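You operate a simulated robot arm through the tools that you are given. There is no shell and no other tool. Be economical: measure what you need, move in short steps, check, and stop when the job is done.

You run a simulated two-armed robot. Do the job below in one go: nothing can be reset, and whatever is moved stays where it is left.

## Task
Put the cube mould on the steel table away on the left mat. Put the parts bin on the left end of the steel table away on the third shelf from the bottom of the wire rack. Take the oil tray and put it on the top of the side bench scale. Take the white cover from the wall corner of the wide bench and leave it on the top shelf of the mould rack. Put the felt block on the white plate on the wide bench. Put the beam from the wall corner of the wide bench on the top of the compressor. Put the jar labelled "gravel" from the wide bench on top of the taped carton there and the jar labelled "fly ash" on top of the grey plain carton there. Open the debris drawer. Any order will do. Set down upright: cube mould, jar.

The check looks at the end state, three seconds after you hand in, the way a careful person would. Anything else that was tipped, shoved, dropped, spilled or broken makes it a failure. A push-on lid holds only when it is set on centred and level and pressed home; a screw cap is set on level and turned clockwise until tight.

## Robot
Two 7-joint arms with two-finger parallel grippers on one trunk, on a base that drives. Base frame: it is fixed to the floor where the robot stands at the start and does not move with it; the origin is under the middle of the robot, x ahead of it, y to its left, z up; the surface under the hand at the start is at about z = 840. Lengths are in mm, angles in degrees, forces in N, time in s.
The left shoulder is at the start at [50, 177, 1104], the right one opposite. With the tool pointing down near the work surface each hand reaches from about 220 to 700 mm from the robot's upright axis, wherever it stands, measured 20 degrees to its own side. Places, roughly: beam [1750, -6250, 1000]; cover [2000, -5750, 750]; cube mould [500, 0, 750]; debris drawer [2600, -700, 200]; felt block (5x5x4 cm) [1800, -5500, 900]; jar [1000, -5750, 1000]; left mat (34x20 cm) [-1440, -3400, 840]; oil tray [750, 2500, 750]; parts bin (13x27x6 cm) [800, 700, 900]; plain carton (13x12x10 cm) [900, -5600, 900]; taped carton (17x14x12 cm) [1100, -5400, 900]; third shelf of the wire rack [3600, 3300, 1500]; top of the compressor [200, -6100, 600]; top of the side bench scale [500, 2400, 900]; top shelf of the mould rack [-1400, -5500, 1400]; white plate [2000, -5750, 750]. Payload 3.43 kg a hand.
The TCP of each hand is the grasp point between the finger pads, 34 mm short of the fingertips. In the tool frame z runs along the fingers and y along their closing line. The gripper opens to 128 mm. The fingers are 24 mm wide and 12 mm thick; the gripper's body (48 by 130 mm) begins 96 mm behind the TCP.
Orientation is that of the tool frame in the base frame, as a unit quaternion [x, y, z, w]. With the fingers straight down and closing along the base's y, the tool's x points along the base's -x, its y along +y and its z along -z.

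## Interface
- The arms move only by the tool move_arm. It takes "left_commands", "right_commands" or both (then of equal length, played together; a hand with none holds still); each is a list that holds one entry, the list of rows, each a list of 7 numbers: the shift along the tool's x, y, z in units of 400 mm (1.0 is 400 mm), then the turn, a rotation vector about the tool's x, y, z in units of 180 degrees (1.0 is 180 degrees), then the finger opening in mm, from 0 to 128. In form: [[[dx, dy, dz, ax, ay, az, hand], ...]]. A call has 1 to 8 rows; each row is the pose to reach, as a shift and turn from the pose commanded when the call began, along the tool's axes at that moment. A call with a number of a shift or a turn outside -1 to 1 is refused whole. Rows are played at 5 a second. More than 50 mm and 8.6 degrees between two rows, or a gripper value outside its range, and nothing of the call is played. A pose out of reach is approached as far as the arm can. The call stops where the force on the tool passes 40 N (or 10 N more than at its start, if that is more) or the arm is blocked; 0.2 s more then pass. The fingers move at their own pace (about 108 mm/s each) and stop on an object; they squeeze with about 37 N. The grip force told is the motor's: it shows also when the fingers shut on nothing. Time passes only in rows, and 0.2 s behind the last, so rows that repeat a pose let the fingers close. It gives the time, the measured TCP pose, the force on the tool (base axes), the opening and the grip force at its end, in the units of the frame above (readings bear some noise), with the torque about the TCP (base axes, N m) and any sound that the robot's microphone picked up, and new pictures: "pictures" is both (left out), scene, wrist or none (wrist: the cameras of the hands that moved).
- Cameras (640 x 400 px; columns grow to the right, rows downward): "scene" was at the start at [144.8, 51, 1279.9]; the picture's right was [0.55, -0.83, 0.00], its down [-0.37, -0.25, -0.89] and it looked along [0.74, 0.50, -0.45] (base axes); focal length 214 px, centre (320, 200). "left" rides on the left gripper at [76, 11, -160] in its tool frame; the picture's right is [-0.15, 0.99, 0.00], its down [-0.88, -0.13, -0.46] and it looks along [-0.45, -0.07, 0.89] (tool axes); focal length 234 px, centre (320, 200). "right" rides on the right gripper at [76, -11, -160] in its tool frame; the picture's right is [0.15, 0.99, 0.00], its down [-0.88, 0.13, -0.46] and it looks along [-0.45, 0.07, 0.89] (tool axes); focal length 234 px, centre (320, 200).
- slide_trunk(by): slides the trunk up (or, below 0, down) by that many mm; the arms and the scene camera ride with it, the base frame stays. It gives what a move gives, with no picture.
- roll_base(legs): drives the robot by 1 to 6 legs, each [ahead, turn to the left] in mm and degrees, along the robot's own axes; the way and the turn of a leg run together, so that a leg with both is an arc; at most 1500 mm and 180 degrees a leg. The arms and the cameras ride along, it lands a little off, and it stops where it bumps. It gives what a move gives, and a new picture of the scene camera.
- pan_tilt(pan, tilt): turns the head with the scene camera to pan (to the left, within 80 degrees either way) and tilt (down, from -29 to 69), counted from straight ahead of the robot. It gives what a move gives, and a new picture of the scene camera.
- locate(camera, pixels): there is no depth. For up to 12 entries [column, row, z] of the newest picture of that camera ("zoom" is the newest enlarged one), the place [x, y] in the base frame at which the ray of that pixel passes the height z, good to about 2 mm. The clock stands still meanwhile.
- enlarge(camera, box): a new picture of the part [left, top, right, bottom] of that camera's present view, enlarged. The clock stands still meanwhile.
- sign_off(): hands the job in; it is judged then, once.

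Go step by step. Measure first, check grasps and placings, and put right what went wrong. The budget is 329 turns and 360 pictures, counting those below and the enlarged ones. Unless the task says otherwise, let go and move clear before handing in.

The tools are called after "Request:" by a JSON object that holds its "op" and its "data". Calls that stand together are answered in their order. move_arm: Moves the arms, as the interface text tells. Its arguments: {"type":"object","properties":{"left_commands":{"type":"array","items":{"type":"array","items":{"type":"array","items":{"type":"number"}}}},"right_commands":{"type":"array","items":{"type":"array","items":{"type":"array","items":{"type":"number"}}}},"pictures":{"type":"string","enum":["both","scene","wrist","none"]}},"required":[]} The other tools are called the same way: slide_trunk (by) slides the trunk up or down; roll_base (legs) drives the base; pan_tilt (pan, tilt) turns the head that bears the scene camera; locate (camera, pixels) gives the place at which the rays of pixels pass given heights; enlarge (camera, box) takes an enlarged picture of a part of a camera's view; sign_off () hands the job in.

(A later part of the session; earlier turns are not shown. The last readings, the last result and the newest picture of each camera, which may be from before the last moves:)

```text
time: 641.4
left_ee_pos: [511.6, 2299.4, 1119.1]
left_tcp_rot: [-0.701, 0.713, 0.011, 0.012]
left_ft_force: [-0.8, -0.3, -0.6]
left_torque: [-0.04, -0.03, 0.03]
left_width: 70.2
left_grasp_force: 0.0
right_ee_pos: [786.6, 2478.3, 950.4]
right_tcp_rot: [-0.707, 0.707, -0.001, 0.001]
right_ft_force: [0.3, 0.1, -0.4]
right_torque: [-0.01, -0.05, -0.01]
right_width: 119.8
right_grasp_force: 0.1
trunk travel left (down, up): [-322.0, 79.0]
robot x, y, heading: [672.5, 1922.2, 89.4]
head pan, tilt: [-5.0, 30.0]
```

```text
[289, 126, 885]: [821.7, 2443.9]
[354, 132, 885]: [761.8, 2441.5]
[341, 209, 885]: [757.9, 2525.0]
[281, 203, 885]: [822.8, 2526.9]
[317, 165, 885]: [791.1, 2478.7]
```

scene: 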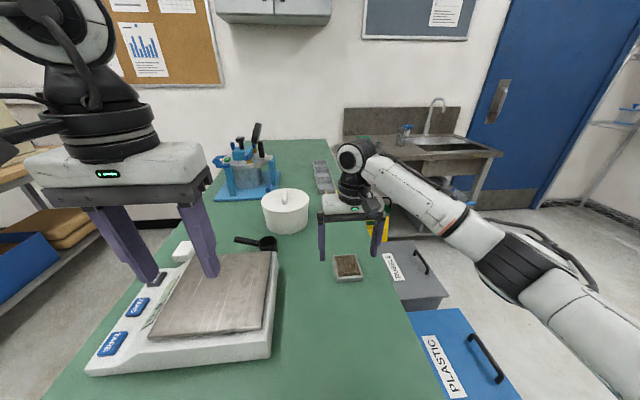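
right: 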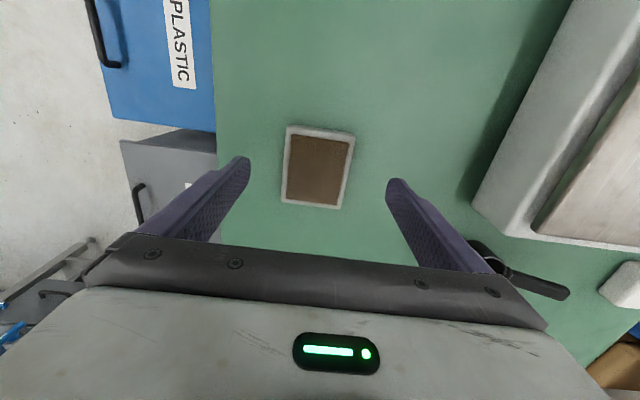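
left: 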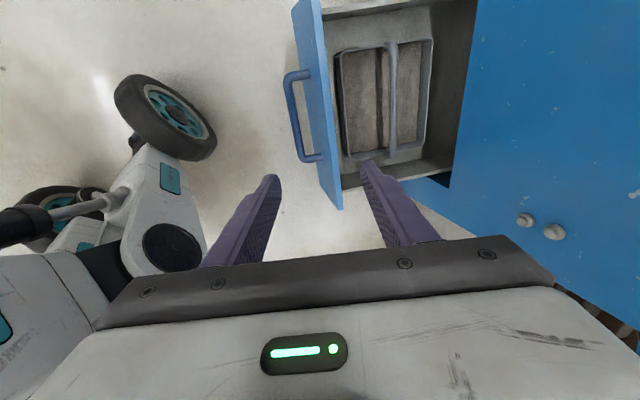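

Request:
{"op": "move_arm", "data": {"right_commands": [[[-0.016, -0.011, 0.05, 0, 0, 0, 120], [-0.016, -0.011, 0.1, 0, 0, 0, 120], [-0.016, -0.011, 0.128, 0, 0, 0, 120], [-0.016, -0.011, 0.128, 0, 0, 0, 80], [-0.016, -0.011, 0.128, 0, 0, 0, 40], [-0.016, -0.011, 0.128, 0, 0, 0, 40], [-0.016, -0.011, 0.128, 0, 0, 0, 40]]], "pictures": "wrist"}}

Request:
{"op": "move_arm", "data": {"right_commands": [[[0, 0, -0.03, 0, 0, 0, 40], [0, 0, -0.09, 0, 0, 0, 40], [0, 0, -0.17, 0, 0, 0, 40], [0, 0, -0.25, 0, 0, 0, 40], [0.05, 0, -0.28, 0, 0, 0, 40], [0.1, 0, -0.3, 0, 0, 0, 40]]], "pictures": "both"}}

```text
time: 643.0
left_ee_pos: [512.7, 2299.3, 1119.0]
left_tcp_rot: [-0.701, 0.713, 0.011, 0.011]
left_ft_force: [-0.3, -0.1, 0.1]
left_torque: [0.0, -0.01, -0.01]
left_width: 70.1
left_grasp_force: 0.1
right_ee_pos: [791.9, 2484.6, 897.9]
right_tcp_rot: [-0.707, 0.708, 0.0, 0.001]
right_ft_force: [-0.7, 0.5, 0.6]
right_torque: [0.19, 0.2, 0.04]
right_width: 69.4
right_grasp_force: 36.8
trunk travel left (down, up): [-322.0, 79.0]
robot x, y, heading: [669.6, 1924.1, 89.6]
head pan, tilt: [-5.0, 30.0]
```

right: 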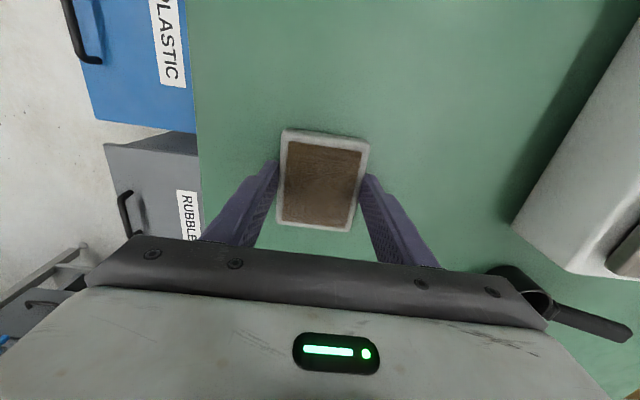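

```text
time: 644.4
left_ee_pos: [511.9, 2298.3, 1119.1]
left_tcp_rot: [-0.702, 0.712, 0.011, 0.011]
left_ft_force: [0.1, 0.2, -0.2]
left_torque: [0.0, 0.02, 0.0]
left_width: 70.0
left_grasp_force: 0.1
right_ee_pos: [793.6, 2447.8, 1019.8]
right_tcp_rot: [-0.707, 0.708, 0.0, -0.001]
right_ft_force: [-0.1, -0.3, -3.4]
right_torque: [-0.02, 0.04, 0.01]
right_width: 69.4
right_grasp_force: 37.2
trunk travel left (down, up): [-322.0, 79.0]
robot x, y, heading: [668.6, 1922.7, 89.4]
head pan, tilt: [-5.0, 30.0]
```

scene: 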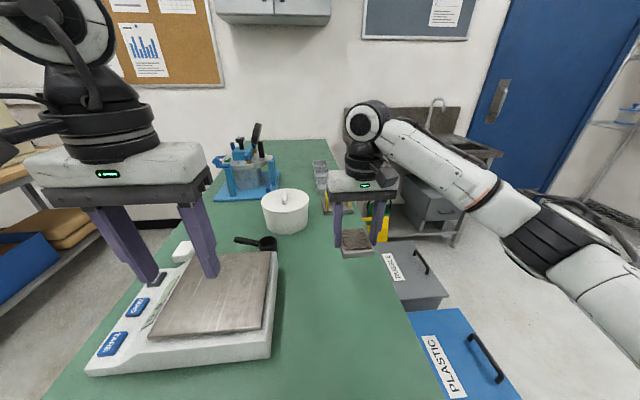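
right: 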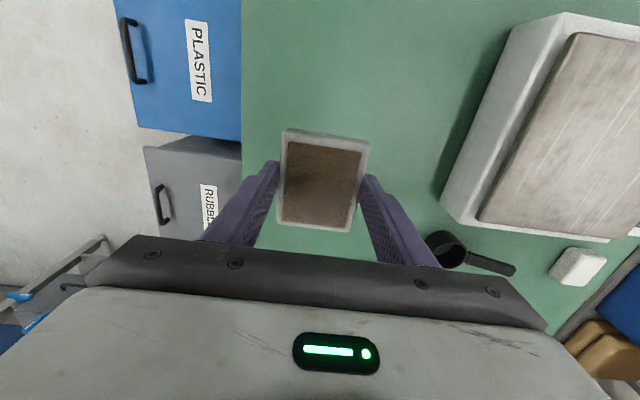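

Held level (0.35 kg). Turning the base left 35° brings it right over the scale.

Request:
{"op": "roll_base", "data": {"legs": [[0, 34]]}}

Request:
{"op": "move_arm", "data": {"right_commands": [[[0, 0, 0, 0, 0, 0, 40]]], "pictures": "wrist"}}

```text
time: 646.4
left_ee_pos: [325.0, 2143.4, 1119.5]
left_tcp_rot: [0.882, -0.471, -0.014, -0.007]
left_ft_force: [0.7, -0.4, -0.4]
left_torque: [0.01, -0.04, -0.05]
left_width: 69.8
left_grasp_force: 0.1
right_ee_pos: [470.4, 2425.1, 1019.0]
right_tcp_rot: [0.886, -0.464, 0.001, 0.0]
right_ft_force: [0.1, 0.3, -4.7]
right_torque: [0.0, -0.02, 0.01]
right_width: 69.7
right_grasp_force: 37.5
trunk travel left (down, up): [-322.0, 79.0]
robot x, y, heading: [669.7, 1923.1, 124.6]
head pan, tilt: [-5.0, 30.0]
```

scene: 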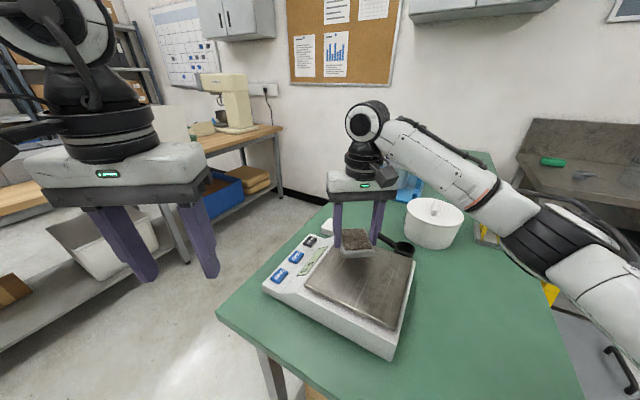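

```text
time: 646.8
left_ee_pos: [324.5, 2142.9, 1118.8]
left_tcp_rot: [0.883, -0.47, -0.014, -0.007]
left_ft_force: [0.3, -0.3, 0.8]
left_torque: [0.01, 0.0, 0.0]
left_width: 69.8
left_grasp_force: 0.0
right_ee_pos: [471.5, 2424.5, 1019.5]
right_tcp_rot: [0.886, -0.464, 0.001, 0.0]
right_ft_force: [0.1, -0.5, -3.9]
right_torque: [-0.02, 0.0, 0.03]
right_width: 69.6
right_grasp_force: 37.3
trunk travel left (down, up): [-322.0, 79.0]
robot x, y, heading: [666.5, 1925.4, 124.4]
head pan, tilt: [-5.0, 30.0]
```

right: 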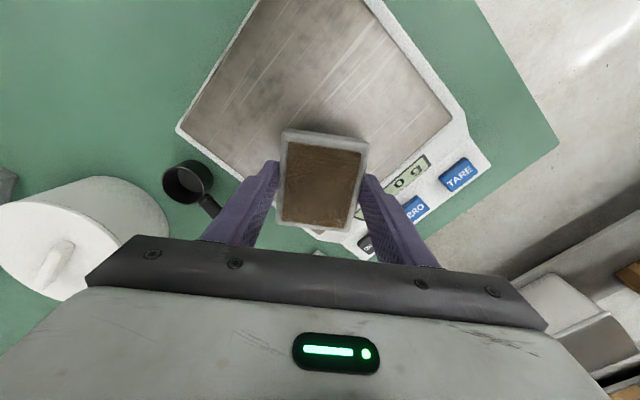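

Request:
{"op": "locate", "data": {"camera": "right", "pixels": [[183, 122, 898], [452, 118, 898], [370, 0, 898]]}}

Request:
{"op": "locate", "data": {"camera": "scene", "pixels": [[305, 283, 898], [393, 330, 898], [414, 260, 898]]}}

```text
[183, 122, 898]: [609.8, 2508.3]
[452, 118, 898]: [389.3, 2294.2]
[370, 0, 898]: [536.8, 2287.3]
```

```text
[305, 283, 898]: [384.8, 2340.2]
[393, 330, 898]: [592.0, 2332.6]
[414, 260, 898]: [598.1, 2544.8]
```

Parallax shows the platform at z≈952, x 417–603, y 2303–2483. Shift to its centre (510,2393) and lower gently.

Request:
{"op": "move_arm", "data": {"right_commands": [[[0.06, -0.017, 0, 0, 0, 0, 40], [0.1195, -0.034, 0, 0, 0, 0, 40], [0.1195, -0.034, 0.03, 0, 0, 0, 40], [0.1195, -0.034, 0.05, 0, 0, 0, 40], [0.1195, -0.034, 0.06, 0, 0, 0, 40], [0.1195, -0.034, 0.068, 0, 0, 0, 40], [0.1195, -0.034, 0.075, 0, 0, 0, 40]]], "pictures": "both"}}

```text
time: 648.4
left_ee_pos: [324.7, 2142.8, 1119.7]
left_tcp_rot: [0.883, -0.47, -0.014, -0.008]
left_ft_force: [0.5, 0.7, -0.5]
left_torque: [-0.02, 0.02, 0.02]
left_width: 70.0
left_grasp_force: 0.0
right_ee_pos: [510.3, 2392.9, 988.3]
right_tcp_rot: [0.886, -0.463, 0.0, 0.0]
right_ft_force: [-0.5, 0.9, -3.5]
right_torque: [0.01, -0.01, 0.02]
right_width: 69.5
right_grasp_force: 37.3
trunk travel left (down, up): [-322.0, 79.0]
robot x, y, heading: [672.3, 1922.0, 124.3]
head pan, tilt: [-5.0, 30.0]
```

scene: 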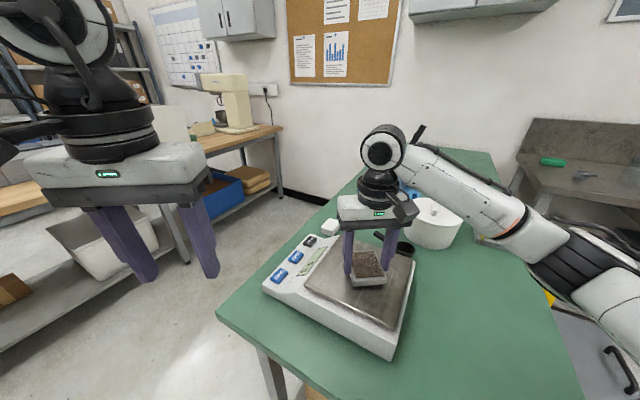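
right: 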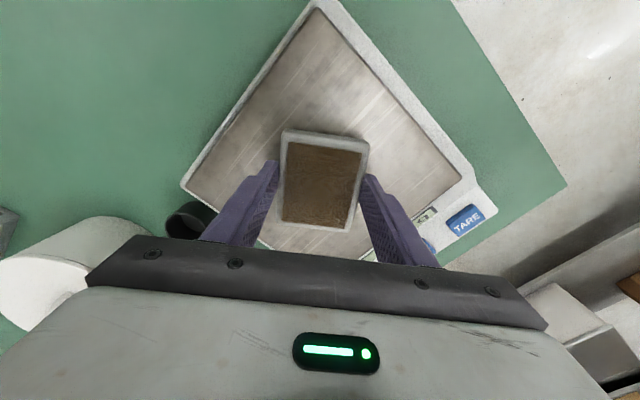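

Not yet in contact. Continue down in small steps.

Request:
{"op": "move_arm", "data": {"right_commands": [[[0, 0, 0.0075, 0, 0, 0, 40], [0, 0, 0.015, 0, 0, 0, 40], [0, 0, 0.0225, 0, 0, 0, 40], [0, 0, 0.03, 0, 0, 0, 40], [0, 0, 0.0375, 0, 0, 0, 40], [0, 0, 0.045, 0, 0, 0, 40], [0, 0, 0.0525, 0, 0, 0, 40], [0, 0, 0.06, 0, 0, 0, 40]]], "pictures": "none"}}

```text
time: 649.8
left_ee_pos: [325.5, 2141.5, 1119.3]
left_tcp_rot: [0.882, -0.47, -0.015, -0.008]
left_ft_force: [-0.4, 0.1, 0.2]
left_torque: [0.02, 0.0, -0.02]
left_width: 70.0
left_grasp_force: 0.1
right_ee_pos: [508.7, 2393.0, 979.4]
right_tcp_rot: [0.885, -0.465, -0.005, -0.001]
right_ft_force: [4.4, -5.1, 16.4]
right_torque: [-0.17, -0.76, -0.16]
right_width: 69.7
right_grasp_force: 37.4
trunk travel left (down, up): [-322.0, 79.0]
robot x, y, heading: [667.6, 1922.4, 124.2]
head pan, tilt: [-5.0, 30.0]
stopped in row 7 (right hand): the force on the tool passed its limit at 43 N (the readings are from after the stop); the commanded pose is now the measured one
```

Contact. Ease up and release.

Request:
{"op": "move_arm", "data": {"right_commands": [[[0, 0, -0.005, 0, 0, 0, 40], [0, 0, -0.005, 0, 0, 0, 80], [0, 0, -0.005, 0, 0, 0, 100], [0, 0, -0.06, 0, 0, 0, 110], [0, 0, -0.16, 0, 0, 0, 110], [0, 0, -0.26, 0, 0, 0, 110], [0.08, 0, -0.3, 0, 0, 0, 110], [0.18, 0, -0.3, 0, 0, 0, 110]]], "pictures": "both"}}

```text
time: 651.6
left_ee_pos: [326.2, 2143.8, 1119.2]
left_tcp_rot: [0.882, -0.47, -0.014, -0.008]
left_ft_force: [0.0, 1.2, -0.2]
left_torque: [-0.02, -0.03, 0.0]
left_width: 70.1
left_grasp_force: 0.1
right_ee_pos: [549.9, 2334.1, 1097.8]
right_tcp_rot: [0.885, -0.465, -0.004, -0.001]
right_ft_force: [0.0, -0.3, 0.3]
right_torque: [-0.05, -0.02, -0.02]
right_width: 110.0
right_grasp_force: 0.1
trunk travel left (down, up): [-322.0, 79.0]
robot x, y, heading: [667.9, 1922.5, 124.1]
head pan, tilt: [-5.0, 30.0]
```

scene: 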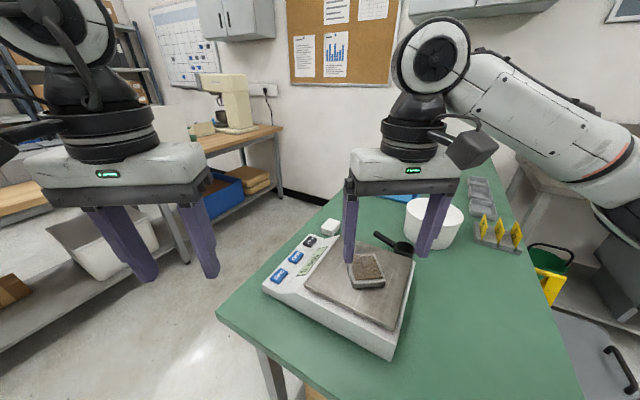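
right: 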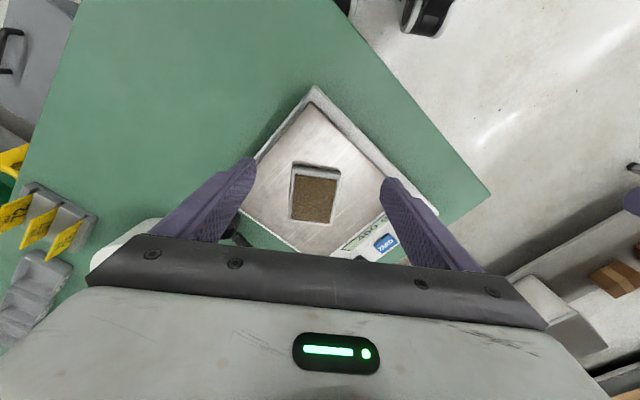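

The tray sits on the scale. Now to the bin: back off and face south at the table's north end.

Request:
{"op": "roll_base", "data": {"legs": [[0, -34], [-340, 0], [0, -90], [0, -90], [150, 0]]}}

Request:
{"op": "pan_tilt", "data": {"pan": 0, "tilt": 40}}

```text
time: 664.1
left_ee_pos: [821.8, 1048.8, 1118.7]
left_tcp_rot: [0.711, 0.703, -0.011, 0.011]
left_ft_force: [-0.4, -1.2, -0.5]
left_torque: [0.0, 0.0, 0.01]
left_width: 69.9
left_grasp_force: 0.0
right_ee_pos: [527.8, 1018.5, 1097.0]
right_tcp_rot: [0.708, 0.707, -0.001, 0.004]
right_ft_force: [0.7, 0.1, -0.1]
right_torque: [0.02, -0.04, -0.01]
right_width: 110.0
right_grasp_force: 0.1
trunk travel left (down, up): [-322.0, 79.0]
robot x, y, heading: [664.8, 1430.9, -90.1]
head pan, tilt: [-5.0, 30.0]
```

scene: 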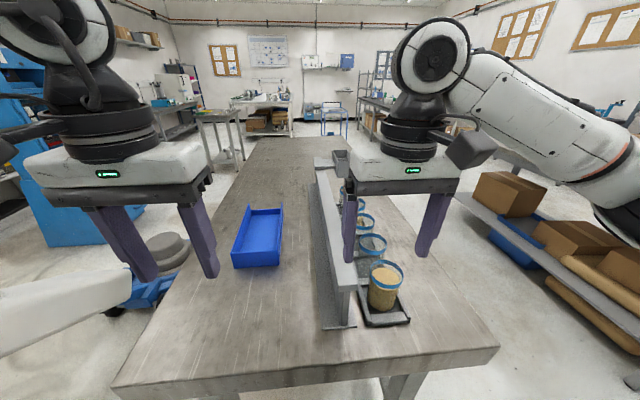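

```text
time: 664.9
left_ee_pos: [821.1, 1049.9, 1119.3]
left_tcp_rot: [0.711, 0.703, -0.011, 0.011]
left_ft_force: [0.7, -1.8, 0.1]
left_torque: [0.02, -0.03, 0.01]
left_width: 70.2
left_grasp_force: 0.1
right_ee_pos: [526.4, 1018.2, 1098.5]
right_tcp_rot: [0.707, 0.707, -0.002, 0.004]
right_ft_force: [0.9, -0.4, -0.4]
right_torque: [0.02, -0.02, -0.02]
right_width: 110.1
right_grasp_force: 0.0
trunk travel left (down, up): [-322.0, 79.0]
robot x, y, heading: [664.2, 1424.2, -90.4]
head pan, tilt: [0.0, 40.0]
```

scene: 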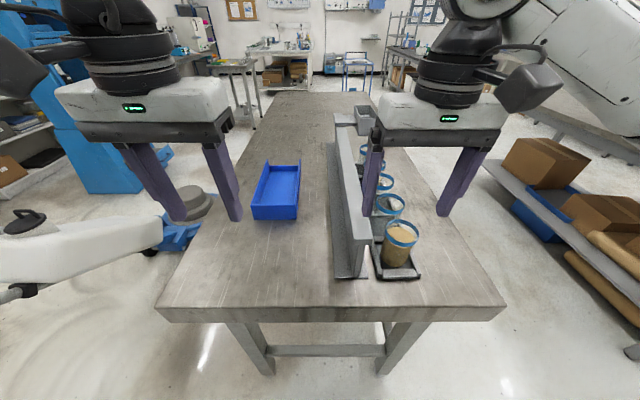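

Request:
{"op": "enlarge", "data": {"camera": "scene", "box": [230, 150, 326, 230]}}

```text
5.00 times, centred on (278, 190) of scene
```

zoom: 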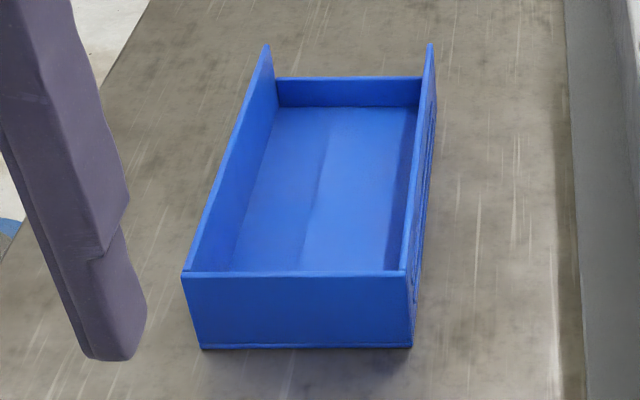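

Request:
{"op": "locate", "data": {"camera": "zoom", "pixels": [[202, 347, 870], [411, 347, 870], [183, 274, 920], [403, 274, 920], [183, 274, 930], [403, 274, 930], [265, 45, 920], [430, 45, 920], [278, 78, 900], [422, 78, 900], [202, 347, 840], [411, 347, 840]]}}

```text
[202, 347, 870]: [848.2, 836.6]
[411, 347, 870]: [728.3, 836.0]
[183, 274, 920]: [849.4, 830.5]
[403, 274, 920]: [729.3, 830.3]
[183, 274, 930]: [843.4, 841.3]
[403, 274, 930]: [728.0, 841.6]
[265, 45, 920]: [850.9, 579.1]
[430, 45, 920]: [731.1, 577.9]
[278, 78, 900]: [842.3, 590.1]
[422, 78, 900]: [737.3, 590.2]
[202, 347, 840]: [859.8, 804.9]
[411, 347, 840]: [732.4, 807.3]
```

Bin: x 732–860, y 540–806, rim z≈897. I'll grip its east wall with the left hand pitched 60°. Move to a point 100 mm short, on the line of approach.

Request:
{"op": "move_arm", "data": {"left_commands": [[[-0.077, 0.0124, 0.058, 0, -0.0404, 0, 40], [-0.154, 0.0248, 0.1156, 0, -0.0808, 0, 40], [-0.2316, 0.037, 0.1734, 0, -0.1212, 0, 40], [-0.309, 0.0495, 0.231, 0, -0.1617, 0, 40], [-0.386, 0.062, 0.289, 0, -0.202, 0, 40], [-0.463, 0.074, 0.347, 0, -0.2425, 0, 40], [-0.54, 0.0866, 0.405, 0, -0.283, 0, 40], [-0.6175, 0.099, 0.4625, 0, -0.3233, 0, 40]]], "pictures": "both"}}

```text
time: 666.7
left_ee_pos: [857.1, 796.1, 942.8]
left_tcp_rot: [0.615, 0.61, -0.355, 0.351]
left_ft_force: [-0.1, -0.1, 0.7]
left_torque: [0.03, 0.02, -0.03]
left_width: 40.2
left_grasp_force: 0.1
right_ee_pos: [528.8, 1018.3, 1097.3]
right_tcp_rot: [0.707, 0.707, -0.002, 0.003]
right_ft_force: [0.1, 0.7, -0.4]
right_torque: [0.01, -0.02, 0.01]
right_width: 110.0
right_grasp_force: 0.1
trunk travel left (down, up): [-322.0, 79.0]
robot x, y, heading: [664.2, 1424.7, -90.4]
head pan, tilt: [0.0, 40.0]
```

scene: 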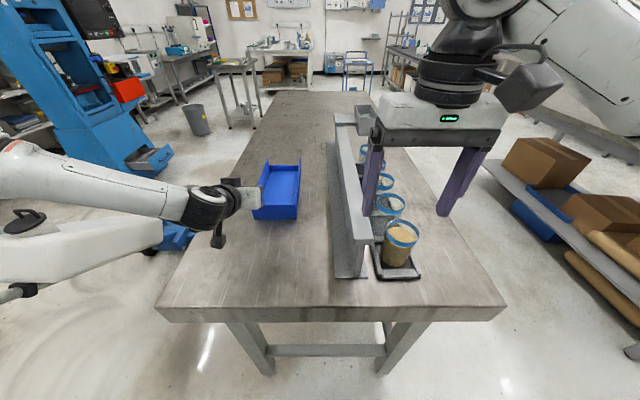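
left: 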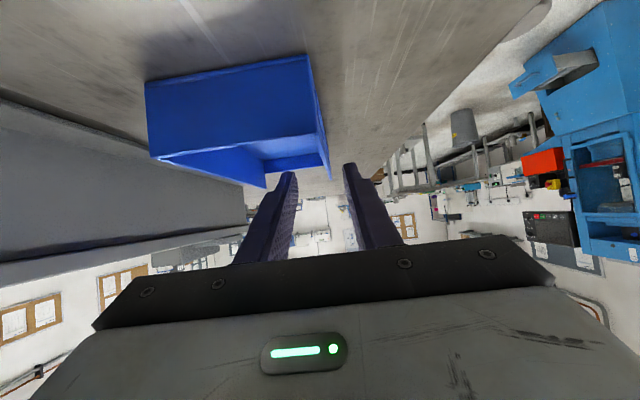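

Request:
{"op": "locate", "data": {"camera": "left", "pixels": [[307, 55, 840], [326, 160, 897], [146, 83, 840], [160, 160, 897]]}}

```text
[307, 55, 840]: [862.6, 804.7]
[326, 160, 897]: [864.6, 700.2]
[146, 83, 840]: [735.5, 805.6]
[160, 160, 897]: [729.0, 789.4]
```

Request:
{"op": "move_arm", "data": {"left_commands": [[[0.026, 0.0085, 0.06, 0, 0, 0, 40], [0.026, 0.0085, 0.13, 0, 0, 0, 40], [0.026, 0.0085, 0.2, 0, 0, 0, 40], [0.026, 0.0085, 0.249, 0, 0, 0, 40], [0.026, 0.0085, 0.249, 0, 0, 0, 40], [0.026, 0.0085, 0.249, 0, 0, 0, 0], [0.026, 0.0085, 0.249, 0, 0, 0, 0], [0.026, 0.0085, 0.249, 0, 0, 0, 0]]], "pictures": "both"}}

```text
time: 668.5
left_ee_pos: [898.7, 757.0, 928.7]
left_tcp_rot: [0.616, 0.609, -0.355, 0.352]
left_ft_force: [0.0, -0.3, 0.4]
left_torque: [-0.03, -0.01, 0.01]
left_width: 0.3
left_grasp_force: 32.7
left hand out of reach, approached as far as the arm can: row 1, 2, 3, 4, 5, 6, 7, 8
right_ee_pos: [527.5, 1019.1, 1099.3]
right_tcp_rot: [0.707, 0.707, -0.003, 0.004]
right_ft_force: [1.1, 0.0, 0.2]
right_torque: [-0.02, 0.0, 0.02]
right_width: 109.9
right_grasp_force: 0.1
trunk travel left (down, up): [-322.0, 79.0]
robot x, y, heading: [665.0, 1424.4, -90.3]
head pan, tilt: [0.0, 40.0]
```

scene: 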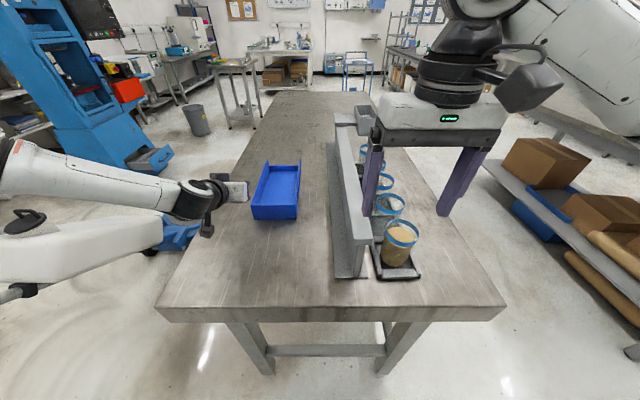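
left: 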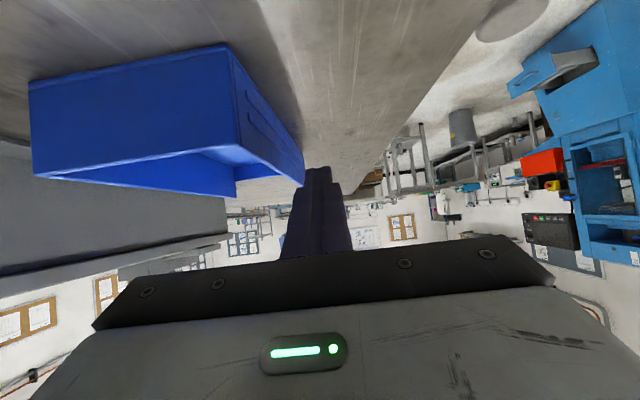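

The pitched hand can't get that low with the trunk up. Raise the left hand, pull the right hand off the table, and lower the trunk.

Request:
{"op": "move_arm", "data": {"left_commands": [[[-0.075, 0, -0.044, 0, 0, 0, 40], [-0.15, 0, -0.0875, 0, 0, 0, 40], [-0.225, 0, -0.131, 0, 0, 0, 40], [-0.3, 0, -0.175, 0, 0, 0, 40], [-0.375, 0, -0.219, 0, 0, 0, 40], [-0.45, 0, -0.2625, 0, 0, 0, 40]]], "right_commands": [[[0.1, 0, 0, 0, 0, 0, 110], [0.2, 0, 0, 0, 0, 0, 110], [0.3, 0, 0, 0, 0, 0, 110], [0.4, 0, 0, 0, 0, 0, 110], [0.5, 0, 0, 0, 0, 0, 110], [0.55, 0, 0, 0, 0, 0, 110]]], "pictures": "none"}}

```text
time: 669.9
left_ee_pos: [899.8, 754.6, 1138.6]
left_tcp_rot: [0.616, 0.609, -0.356, 0.351]
left_ft_force: [-1.1, 0.6, -1.0]
left_torque: [-0.02, 0.0, 0.0]
left_width: 40.2
left_grasp_force: 0.1
right_ee_pos: [525.4, 1241.0, 1097.3]
right_tcp_rot: [0.708, 0.706, -0.003, 0.003]
right_ft_force: [0.2, 0.0, -0.5]
right_torque: [-0.02, 0.04, -0.01]
right_width: 110.1
right_grasp_force: 0.0
trunk travel left (down, up): [-322.0, 79.0]
robot x, y, heading: [665.0, 1425.3, -90.3]
head pan, tilt: [0.0, 40.0]
```

Request:
{"op": "slide_trunk", "data": {"by": -180}}

Request:
{"op": "move_arm", "data": {"left_commands": [[[0, -0.05, 0, 0, 0, 0, 40], [0, -0.0975, 0, 0, 0, 0, 40], [0.06, -0.0975, 0, 0, 0, 0, 40], [0.11, -0.0975, 0.005, 0, 0, 0, 40], [0.11, -0.0975, 0.005, 0, 0, 0, 40]]], "pictures": "wrist"}}

```text
time: 671.9
left_ee_pos: [900.2, 754.1, 958.2]
left_tcp_rot: [0.615, 0.609, -0.355, 0.352]
left_ft_force: [-0.8, 0.5, -0.2]
left_torque: [0.01, 0.0, -0.01]
left_width: 39.9
left_grasp_force: 0.0
right_ee_pos: [526.6, 1241.1, 916.8]
right_tcp_rot: [0.707, 0.707, -0.002, 0.004]
right_ft_force: [0.8, -0.2, 0.2]
right_torque: [0.03, -0.01, -0.01]
right_width: 109.9
right_grasp_force: 0.0
trunk travel left (down, up): [-142.0, 259.0]
robot x, y, heading: [665.3, 1424.9, -90.2]
head pan, tilt: [0.0, 40.0]
```

```text
time: 673.1
left_ee_pos: [861.3, 775.8, 916.5]
left_tcp_rot: [0.616, 0.609, -0.355, 0.351]
left_ft_force: [-0.2, 0.5, 0.0]
left_torque: [0.0, -0.02, -0.02]
left_width: 39.8
left_grasp_force: 0.0
right_ee_pos: [526.5, 1241.9, 917.6]
right_tcp_rot: [0.707, 0.707, -0.003, 0.003]
right_ft_force: [0.3, -0.2, 0.1]
right_torque: [0.0, -0.01, 0.04]
right_width: 109.7
right_grasp_force: 0.1
trunk travel left (down, up): [-142.0, 259.0]
robot x, y, heading: [665.7, 1424.7, -90.3]
head pan, tilt: [0.0, 40.0]
```

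left: 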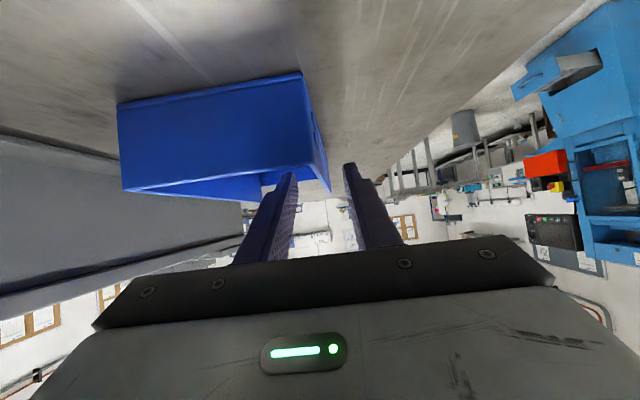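

The wall is between the fingers. Advance 68 mm and close.

Request:
{"op": "move_arm", "data": {"left_commands": [[[0, 0, 0.06, 0, 0, 0, 40], [0, 0, 0.12, 0, 0, 0, 40], [0, 0, 0.168, 0, 0, 0, 40], [0, 0, 0.168, 0, 0, 0, 40], [0, 0, 0.168, 0, 0, 0, 0], [0, 0, 0.168, 0, 0, 0, 0]]], "pictures": "wrist"}}

```text
time: 674.5
left_ee_pos: [859.7, 716.0, 885.2]
left_tcp_rot: [0.616, 0.608, -0.356, 0.351]
left_ft_force: [0.1, -0.2, 0.5]
left_torque: [-0.27, -0.01, 0.01]
left_width: 4.6
left_grasp_force: 37.5
right_ee_pos: [526.4, 1241.1, 917.3]
right_tcp_rot: [0.707, 0.707, -0.002, 0.004]
right_ft_force: [0.6, 0.3, -0.4]
right_torque: [0.01, -0.01, -0.04]
right_width: 110.1
right_grasp_force: 0.1
trunk travel left (down, up): [-142.0, 259.0]
robot x, y, heading: [664.1, 1426.6, -90.2]
head pan, tilt: [0.0, 40.0]
```

left: 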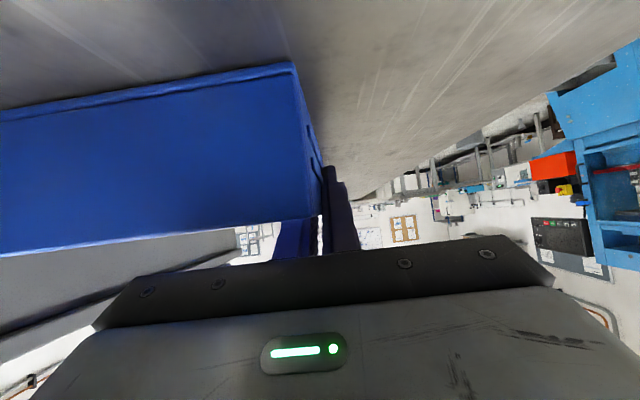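

Gripped the wall (4.6 mm). Lift 30 mm with the trunk and check level.

Request:
{"op": "slide_trunk", "data": {"by": 40}}

Request:
{"op": "enlarge", "data": {"camera": "scene", "box": [200, 120, 360, 240]}}

```text
time: 675.3
left_ee_pos: [858.9, 716.0, 924.5]
left_tcp_rot: [0.616, 0.609, -0.355, 0.352]
left_ft_force: [0.6, -0.4, -1.8]
left_torque: [0.03, -0.07, -0.01]
left_width: 4.6
left_grasp_force: 37.4
right_ee_pos: [526.8, 1241.3, 958.3]
right_tcp_rot: [0.707, 0.707, -0.002, 0.003]
right_ft_force: [0.0, 0.4, -0.1]
right_torque: [0.03, 0.04, -0.01]
right_width: 109.9
right_grasp_force: 0.0
trunk travel left (down, up): [-182.0, 219.0]
robot x, y, heading: [665.0, 1427.1, -90.6]
head pan, tilt: [0.0, 40.0]
```

```text
3.33 times, centred on (280, 180) of scene
```

zoom: 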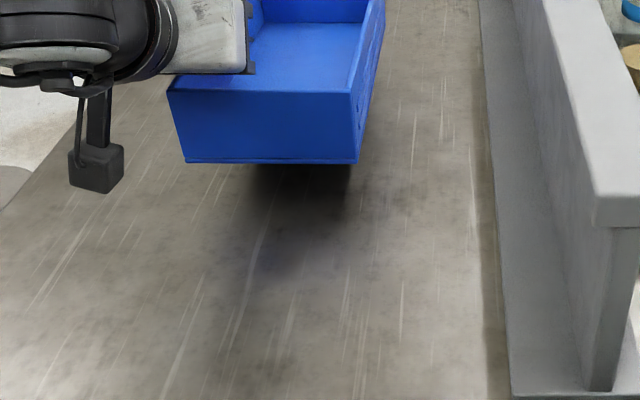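

The bin lifts level and light. Raise it with the trunk and arm, turn (via west) towards the rack.

Request:
{"op": "slide_trunk", "data": {"by": 215}}

Request:
{"op": "move_arm", "data": {"left_commands": [[[-0.06, 0, -0.06, 0, 0, 0, 0], [-0.12, 0, -0.13, 0, 0, 0, 0], [-0.18, 0, -0.2, 0, 0, 0, 0], [-0.24, 0, -0.27, 0, 0, 0, 0], [-0.27, 0, -0.34, 0, 0, 0, 0]]], "pictures": "none"}}

Request:
{"op": "roll_base", "data": {"legs": [[0, -120], [0, -115]]}}

Request:
{"op": "pan_tilt", "data": {"pan": -5, "tilt": 20}}

```text
time: 677.6
left_ee_pos: [859.3, 716.2, 1138.9]
left_tcp_rot: [0.616, 0.609, -0.356, 0.352]
left_ft_force: [0.1, 0.4, -0.1]
left_torque: [0.06, -0.07, -0.05]
left_width: 4.7
left_grasp_force: 37.5
right_ee_pos: [526.2, 1241.3, 1172.1]
right_tcp_rot: [0.708, 0.706, -0.002, 0.003]
right_ft_force: [-0.2, 0.9, 0.5]
right_torque: [0.03, 0.01, 0.03]
right_width: 110.1
right_grasp_force: 0.2
trunk travel left (down, up): [-397.0, 4.0]
robot x, y, heading: [663.9, 1424.4, -90.4]
head pan, tilt: [0.0, 40.0]
```

```text
time: 678.8
left_ee_pos: [859.8, 782.1, 1297.5]
left_tcp_rot: [0.616, 0.608, -0.355, 0.352]
left_ft_force: [-0.2, -0.1, -0.8]
left_torque: [0.03, -0.06, -0.01]
left_width: 4.4
left_grasp_force: 37.3
right_ee_pos: [526.7, 1241.0, 1171.2]
right_tcp_rot: [0.707, 0.707, -0.002, 0.004]
right_ft_force: [0.8, 0.3, 0.5]
right_torque: [-0.01, -0.02, 0.0]
right_width: 110.2
right_grasp_force: 0.1
trunk travel left (down, up): [-397.0, 4.0]
robot x, y, heading: [659.5, 1424.7, -90.2]
head pan, tilt: [0.0, 40.0]
```

```text
time: 689.0
left_ee_pos: [1086.1, 1951.1, 1297.9]
left_tcp_rot: [-0.251, 0.828, 0.146, 0.479]
left_ft_force: [-0.3, 0.2, -1.6]
left_torque: [0.04, 0.06, 0.0]
left_width: 4.7
left_grasp_force: 37.1
right_ee_pos: [894.7, 1415.7, 1172.2]
right_tcp_rot: [-0.296, 0.955, 0.001, 0.002]
right_ft_force: [-0.1, -0.3, 0.4]
right_torque: [0.02, -0.01, 0.01]
right_width: 109.9
right_grasp_force: 0.1
trunk travel left (down, up): [-397.0, 4.0]
robot x, y, heading: [664.7, 1426.1, 34.1]
head pan, tilt: [0.0, 40.0]
```

scene: 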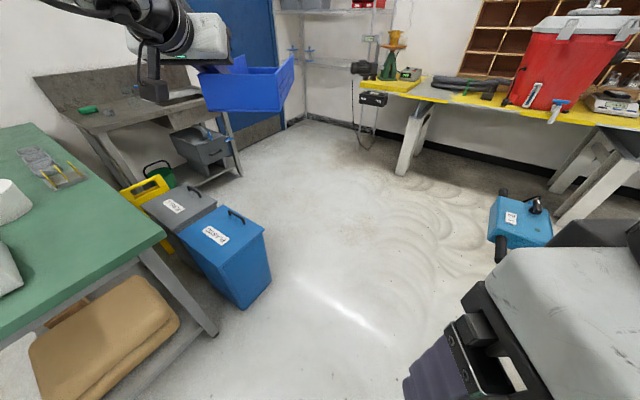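

```text
time: 689.8
left_ee_pos: [1087.5, 1950.3, 1297.1]
left_tcp_rot: [-0.251, 0.829, 0.145, 0.479]
left_ft_force: [0.1, 0.3, -1.5]
left_torque: [0.04, 0.07, -0.01]
left_width: 4.7
left_grasp_force: 36.7
right_ee_pos: [893.0, 1416.3, 1173.0]
right_tcp_rot: [-0.296, 0.955, 0.001, 0.003]
right_ft_force: [-0.3, 0.2, 0.0]
right_torque: [0.01, -0.02, -0.04]
right_width: 110.0
right_grasp_force: 0.0
trunk travel left (down, up): [-397.0, 4.0]
robot x, y, heading: [663.5, 1426.7, 34.1]
head pan, tilt: [-5.0, 20.0]
```

scene: 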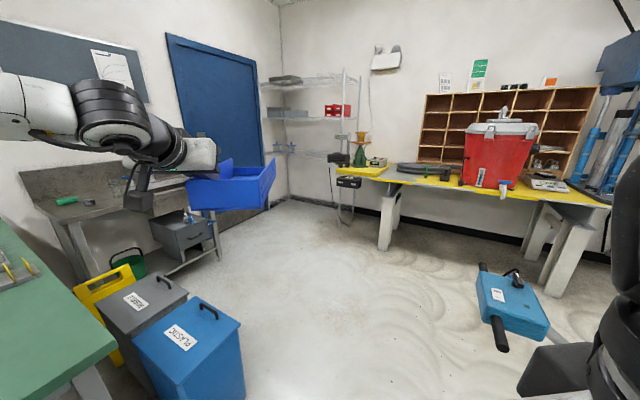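

The rack stands in the NE corner facing west. Drive diagonally to about (2650,3200) and face east.

Request:
{"op": "roll_base", "data": {"legs": [[0, 8], [1500, 0], [1150, 0], [0, -42]]}}

```text
time: 694.6
left_ee_pos: [1587.4, 2497.3, 1295.9]
left_tcp_rot: [-0.306, 0.812, 0.177, 0.465]
left_ft_force: [1.2, -0.3, -0.8]
left_torque: [0.07, 0.08, 0.07]
left_width: 4.7
left_grasp_force: 36.9
right_ee_pos: [1466.9, 1939.0, 1170.4]
right_tcp_rot: [-0.356, 0.934, 0.002, 0.001]
right_ft_force: [1.7, 0.1, -1.0]
right_torque: [0.05, 0.04, -0.01]
right_width: 109.8
right_grasp_force: 0.0
trunk travel left (down, up): [-397.0, 4.0]
robot x, y, heading: [1240.3, 1917.0, 41.4]
head pan, tilt: [-5.0, 20.0]
stopped in leg 2: the robot was blocked; the commanded pose is now the measured one
```

scene: 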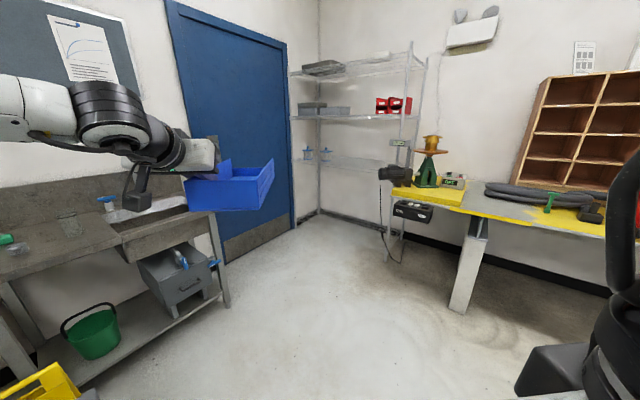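

Blocked; check what's at the left of the base.

Request:
{"op": "pan_tilt", "data": {"pan": 70, "tilt": 50}}

```text
time: 696.1
left_ee_pos: [1585.8, 2498.9, 1295.9]
left_tcp_rot: [-0.306, 0.811, 0.177, 0.467]
left_ft_force: [-0.3, -0.5, -0.7]
left_torque: [0.03, 0.1, 0.0]
left_width: 4.8
left_grasp_force: 36.8
right_ee_pos: [1464.9, 1940.4, 1172.0]
right_tcp_rot: [-0.356, 0.934, 0.001, 0.002]
right_ft_force: [-0.2, 0.5, 0.9]
right_torque: [-0.04, -0.01, 0.02]
right_width: 110.1
right_grasp_force: 0.0
trunk travel left (down, up): [-397.0, 4.0]
robot x, y, heading: [1234.4, 1920.1, 41.3]
head pan, tilt: [70.0, 50.0]
```

scene: 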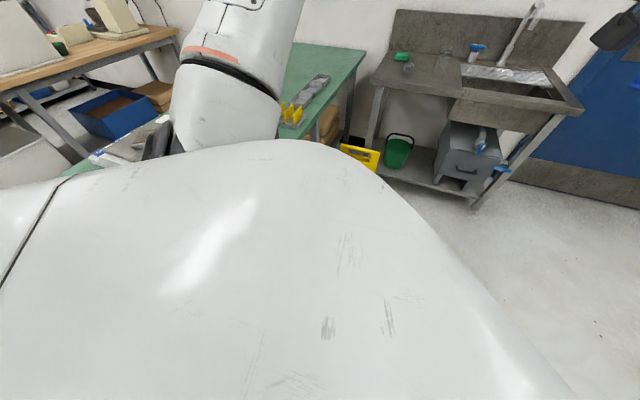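

Contact with the PLASTIC bin corner. Back off and go around farther out.

Request:
{"op": "roll_base", "data": {"legs": [[-200, 0], [0, -25], [760, 0], [0, 36], [1450, 0], [0, -53]]}}

Request:
{"op": "pan_tilt", "data": {"pan": 0, "tilt": 15}}

```text
time: 713.6
left_ee_pos: [3371.4, 3321.3, 1295.7]
left_tcp_rot: [0.012, 0.867, -0.007, 0.498]
left_ft_force: [1.0, 0.1, -0.6]
left_torque: [0.07, 0.03, -0.02]
left_width: 4.6
left_grasp_force: 36.7
right_ee_pos: [2900.9, 2995.4, 1171.4]
right_tcp_rot: [0.012, 1.0, 0.0, 0.002]
right_ft_force: [-0.1, -0.4, -0.8]
right_torque: [-0.01, 0.03, -0.02]
right_width: 110.2
right_grasp_force: 0.1
trunk travel left (down, up): [-397.0, 4.0]
robot x, y, heading: [2719.6, 3135.9, -1.9]
head pan, tilt: [70.0, 50.0]
```

scene: 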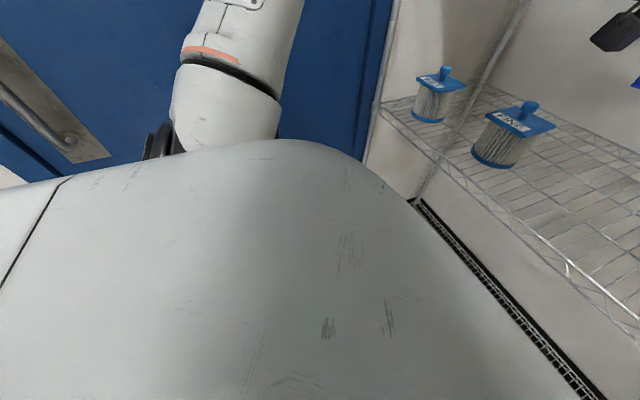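

```text
time: 715.0
left_ee_pos: [3370.6, 3321.0, 1296.2]
left_tcp_rot: [0.012, 0.867, -0.006, 0.498]
left_ft_force: [-0.9, 0.4, -1.0]
left_torque: [0.09, 0.03, -0.03]
left_width: 4.5
left_grasp_force: 36.9
right_ee_pos: [2902.3, 2996.0, 1171.5]
right_tcp_rot: [0.012, 1.0, 0.0, 0.003]
right_ft_force: [1.0, 0.3, 0.3]
right_torque: [-0.01, -0.01, -0.02]
right_width: 109.9
right_grasp_force: 0.0
trunk travel left (down, up): [-397.0, 4.0]
robot x, y, heading: [2721.8, 3136.8, -1.7]
head pan, tilt: [0.0, 15.0]
```

scene: 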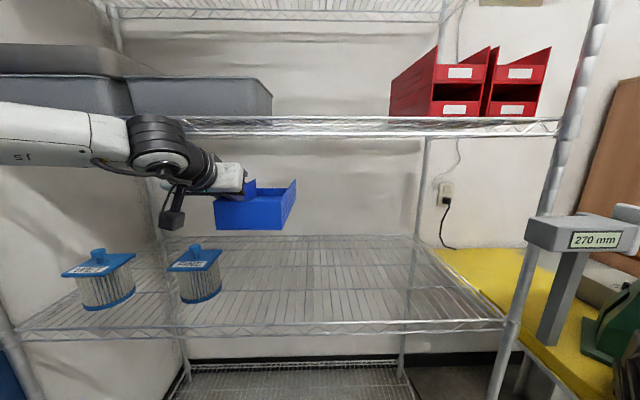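

Request:
{"op": "locate", "data": {"camera": "scene", "pixels": [[300, 330, 950], [300, 330, 1000], [370, 126, 1450], [370, 126, 1480], [370, 118, 1450], [300, 240, 950], [300, 240, 1000], [15, 345, 950], [510, 322, 950]]}}

Request:
{"op": "enlarge", "data": {"camera": "scene", "box": [180, 60, 420, 250]}}

```text
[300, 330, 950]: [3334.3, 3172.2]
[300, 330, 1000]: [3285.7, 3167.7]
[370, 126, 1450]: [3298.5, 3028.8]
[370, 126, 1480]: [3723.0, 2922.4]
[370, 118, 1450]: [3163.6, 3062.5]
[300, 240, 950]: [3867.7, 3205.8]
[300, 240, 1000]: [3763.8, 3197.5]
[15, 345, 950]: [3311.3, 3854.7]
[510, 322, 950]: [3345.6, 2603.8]
```

```text
2.11 times, centred on (300, 155) of scene
```

zoom: 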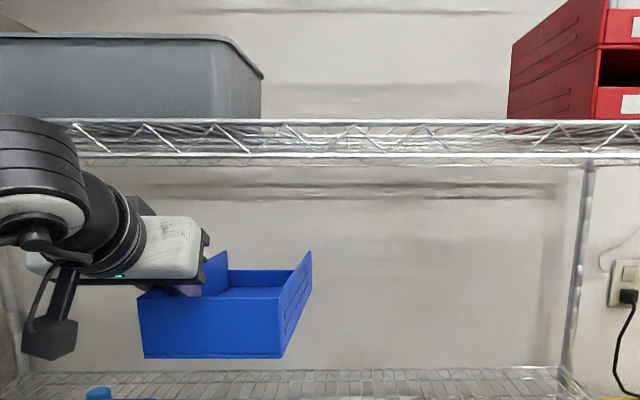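

The bin has gone under the third shelf. Shelf-3 top ≈ z 1465, front x≈3330. Back out and raise the hand to test the reach.

Request:
{"op": "roll_base", "data": {"legs": [[-450, 0]]}}

Request:
{"op": "move_arm", "data": {"left_commands": [[[-0.05, 0, -0.1, 0, 0, 0, 0], [-0.1, 0, -0.19, 0, 0, 0, 0], [-0.15, 0, -0.28, 0, 0, 0, 0], [-0.22, 0, -0.35, 0, 0, 0, 0], [-0.3, 0, -0.4, 0, 0, 0, 0], [-0.38, 0, -0.45, 0, 0, 0, 0], [-0.46, 0, -0.5, 0, 0, 0, 0]]], "pictures": "none"}}

```text
time: 717.8
left_ee_pos: [2914.3, 3337.9, 1296.1]
left_tcp_rot: [0.009, 0.867, -0.005, 0.498]
left_ft_force: [-0.9, 0.4, -0.8]
left_torque: [0.08, 0.03, -0.01]
left_width: 4.5
left_grasp_force: 36.8
right_ee_pos: [2446.7, 3007.9, 1172.3]
right_tcp_rot: [0.009, 1.0, 0.0, 0.003]
right_ft_force: [-0.7, 0.7, 0.4]
right_torque: [0.01, -0.02, 0.01]
right_width: 109.8
right_grasp_force: 0.0
trunk travel left (down, up): [-397.0, 4.0]
robot x, y, heading: [2268.3, 3146.7, -1.0]
head pan, tilt: [0.0, 15.0]
```

scene: 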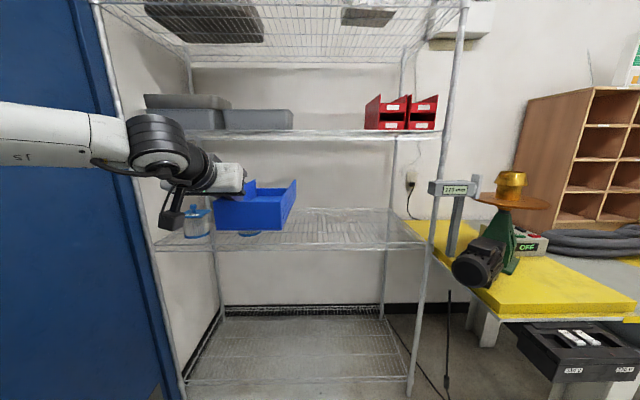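

```text
time: 719.4
left_ee_pos: [2833.9, 3344.9, 1505.1]
left_tcp_rot: [0.007, 0.867, -0.004, 0.499]
left_ft_force: [0.1, -0.9, -1.2]
left_torque: [0.07, 0.05, 0.0]
left_width: 4.8
left_grasp_force: 37.1
left hand out of reach, approached as far as the arm can: row 6, 7
right_ee_pos: [2448.1, 3008.7, 1171.3]
right_tcp_rot: [0.009, 1.0, 0.0, 0.002]
right_ft_force: [-0.4, 0.8, -0.7]
right_torque: [0.0, -0.02, -0.01]
right_width: 110.2
right_grasp_force: 0.1
trunk travel left (down, up): [-397.0, 4.0]
robot x, y, heading: [2267.4, 3147.1, -1.1]
head pan, tilt: [0.0, 15.0]
```

Reached 1505 at 566 mm; try closer in and higher.

Request:
{"op": "move_arm", "data": {"left_commands": [[[0.008, 0, -0.053, 0, 0, 0, 0], [0.016, 0, -0.107, 0, 0, 0, 0], [0.02, 0, -0.16, 0, 0, 0, 0], [0.02, 0, -0.22, 0, 0, 0, 0], [0.0, 0, -0.28, 0, 0, 0, 0], [-0.03, 0, -0.3, 0, 0, 0, 0]]], "pictures": "none"}}

```text
time: 720.8
left_ee_pos: [2737.2, 3350.3, 1569.9]
left_tcp_rot: [0.008, 0.867, -0.005, 0.499]
left_ft_force: [-0.3, 0.1, -0.6]
left_torque: [0.06, 0.07, 0.0]
left_width: 4.6
left_grasp_force: 36.9
left hand out of reach, approached as far as the arm can: row 6
right_ee_pos: [2447.4, 3006.7, 1171.5]
right_tcp_rot: [0.009, 1.0, -0.001, 0.003]
right_ft_force: [1.1, -0.2, 0.0]
right_torque: [0.03, 0.01, -0.01]
right_width: 110.1
right_grasp_force: 0.2
trunk travel left (down, up): [-397.0, 4.0]
robot x, y, heading: [2268.1, 3146.4, -1.0]
head pan, tilt: [0.0, 15.0]
```

z 1570 is available at 466 mm. Shift the base ~200 mm south, then look again.

Request:
{"op": "roll_base", "data": {"legs": [[0, -30], [390, 0], [0, 30]]}}

```text
time: 726.1
left_ee_pos: [3059.7, 3166.2, 1569.3]
left_tcp_rot: [0.001, 0.866, -0.001, 0.5]
left_ft_force: [-0.1, 0.2, -0.8]
left_torque: [0.04, 0.03, -0.03]
left_width: 4.4
left_grasp_force: 37.1
right_ee_pos: [2775.6, 2815.6, 1172.1]
right_tcp_rot: [0.0, 1.0, 0.0, 0.002]
right_ft_force: [0.1, 0.0, 0.4]
right_torque: [0.02, 0.0, 0.0]
right_width: 109.8
right_grasp_force: 0.0
trunk travel left (down, up): [-397.0, 4.0]
robot x, y, heading: [2589.2, 2953.3, -0.1]
head pan, tilt: [0.0, 15.0]
```

scene: 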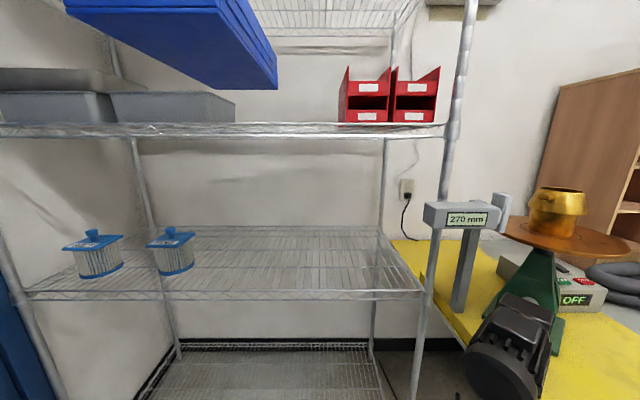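

Shift the bin 40 mm south by the arm and drive forward 300 mm over the shelf.

Request:
{"op": "move_arm", "data": {"left_commands": [[[0, -0.05, 0, 0, 0, 0, 0], [0, -0.1, 0, 0, 0, 0, 0]]], "pictures": "none"}}

Request:
{"op": "roll_base", "data": {"legs": [[300, 0]]}}

Request:
{"op": "move_arm", "data": {"left_commands": [[[0, 0, 0, 0, 0, 0, 0]]], "pictures": "wrist"}}

```text
time: 726.7
left_ee_pos: [3061.1, 3164.5, 1569.6]
left_tcp_rot: [0.0, 0.866, 0.0, 0.5]
left_ft_force: [0.7, 1.0, -1.1]
left_torque: [0.05, 0.05, -0.01]
left_width: 4.7
left_grasp_force: 37.3
left hand out of reach, approached as far as the arm can: row 1, 2
right_ee_pos: [2775.3, 2817.7, 1172.3]
right_tcp_rot: [0.0, 1.0, 0.0, 0.003]
right_ft_force: [0.7, 0.4, 0.4]
right_torque: [-0.02, 0.0, -0.01]
right_width: 109.9
right_grasp_force: 0.0
trunk travel left (down, up): [-397.0, 4.0]
robot x, y, heading: [2590.7, 2954.5, -0.1]
head pan, tilt: [0.0, 15.0]
```

```text
time: 728.8
left_ee_pos: [3361.9, 3165.7, 1569.0]
left_tcp_rot: [-0.001, 0.867, 0.001, 0.498]
left_ft_force: [0.4, -0.3, -1.4]
left_torque: [0.04, 0.06, 0.0]
left_width: 4.7
left_grasp_force: 37.3
right_ee_pos: [3077.0, 2817.8, 1171.8]
right_tcp_rot: [-0.002, 1.0, 0.0, 0.002]
right_ft_force: [0.1, -0.2, -0.4]
right_torque: [-0.01, 0.06, 0.01]
right_width: 110.0
right_grasp_force: 0.1
trunk travel left (down, up): [-397.0, 4.0]
robot x, y, heading: [2893.3, 2957.3, 0.2]
head pan, tilt: [0.0, 15.0]
```

scene: 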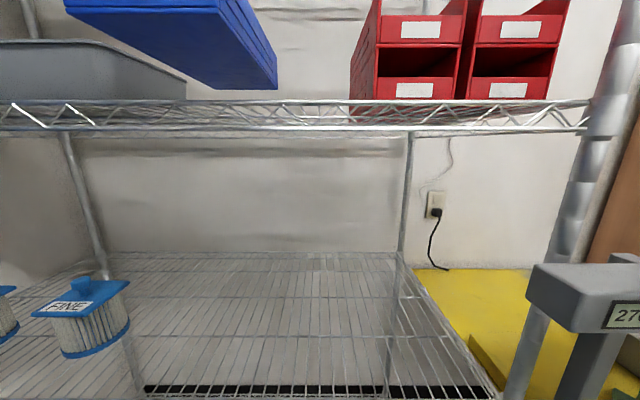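

```text
time: 729.2
left_ee_pos: [3359.7, 3166.1, 1569.1]
left_tcp_rot: [0.0, 0.867, 0.0, 0.499]
left_ft_force: [0.8, -0.3, -1.2]
left_torque: [0.04, 0.04, 0.01]
left_width: 4.5
left_grasp_force: 37.4
right_ee_pos: [3077.8, 2817.2, 1171.3]
right_tcp_rot: [-0.002, 1.0, 0.0, 0.003]
right_ft_force: [0.0, -0.3, -0.5]
right_torque: [0.0, 0.01, 0.02]
right_width: 110.0
right_grasp_force: 0.0
trunk travel left (down, up): [-397.0, 4.0]
robot x, y, heading: [2896.6, 2952.1, -0.1]
head pan, tilt: [0.0, 15.0]
```

left: 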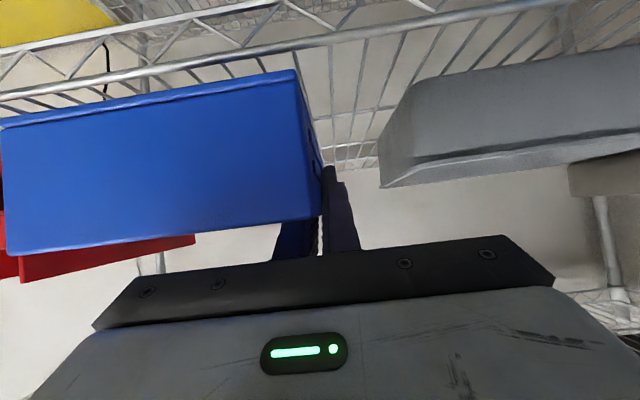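

Request:
{"op": "locate", "data": {"camera": "left", "pixels": [[295, 45, 1465], [100, 78, 1465], [295, 72, 1524], [5, 122, 1524], [380, 185, 1500], [385, 165, 1465], [412, 100, 1465]]}}

Request:
{"op": "locate", "data": {"camera": "scene", "pixels": [[186, 99, 1465], [350, 98, 1465], [300, 100, 1465], [300, 100, 1460]]}}

```text
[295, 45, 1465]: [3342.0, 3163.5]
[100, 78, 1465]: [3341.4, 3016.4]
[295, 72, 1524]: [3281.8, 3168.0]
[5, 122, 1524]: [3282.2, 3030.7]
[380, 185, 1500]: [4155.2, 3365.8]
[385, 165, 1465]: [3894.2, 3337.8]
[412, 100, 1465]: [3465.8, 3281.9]
```

```text
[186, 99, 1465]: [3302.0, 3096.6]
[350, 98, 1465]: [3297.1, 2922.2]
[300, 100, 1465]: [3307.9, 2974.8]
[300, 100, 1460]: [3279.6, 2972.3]
```

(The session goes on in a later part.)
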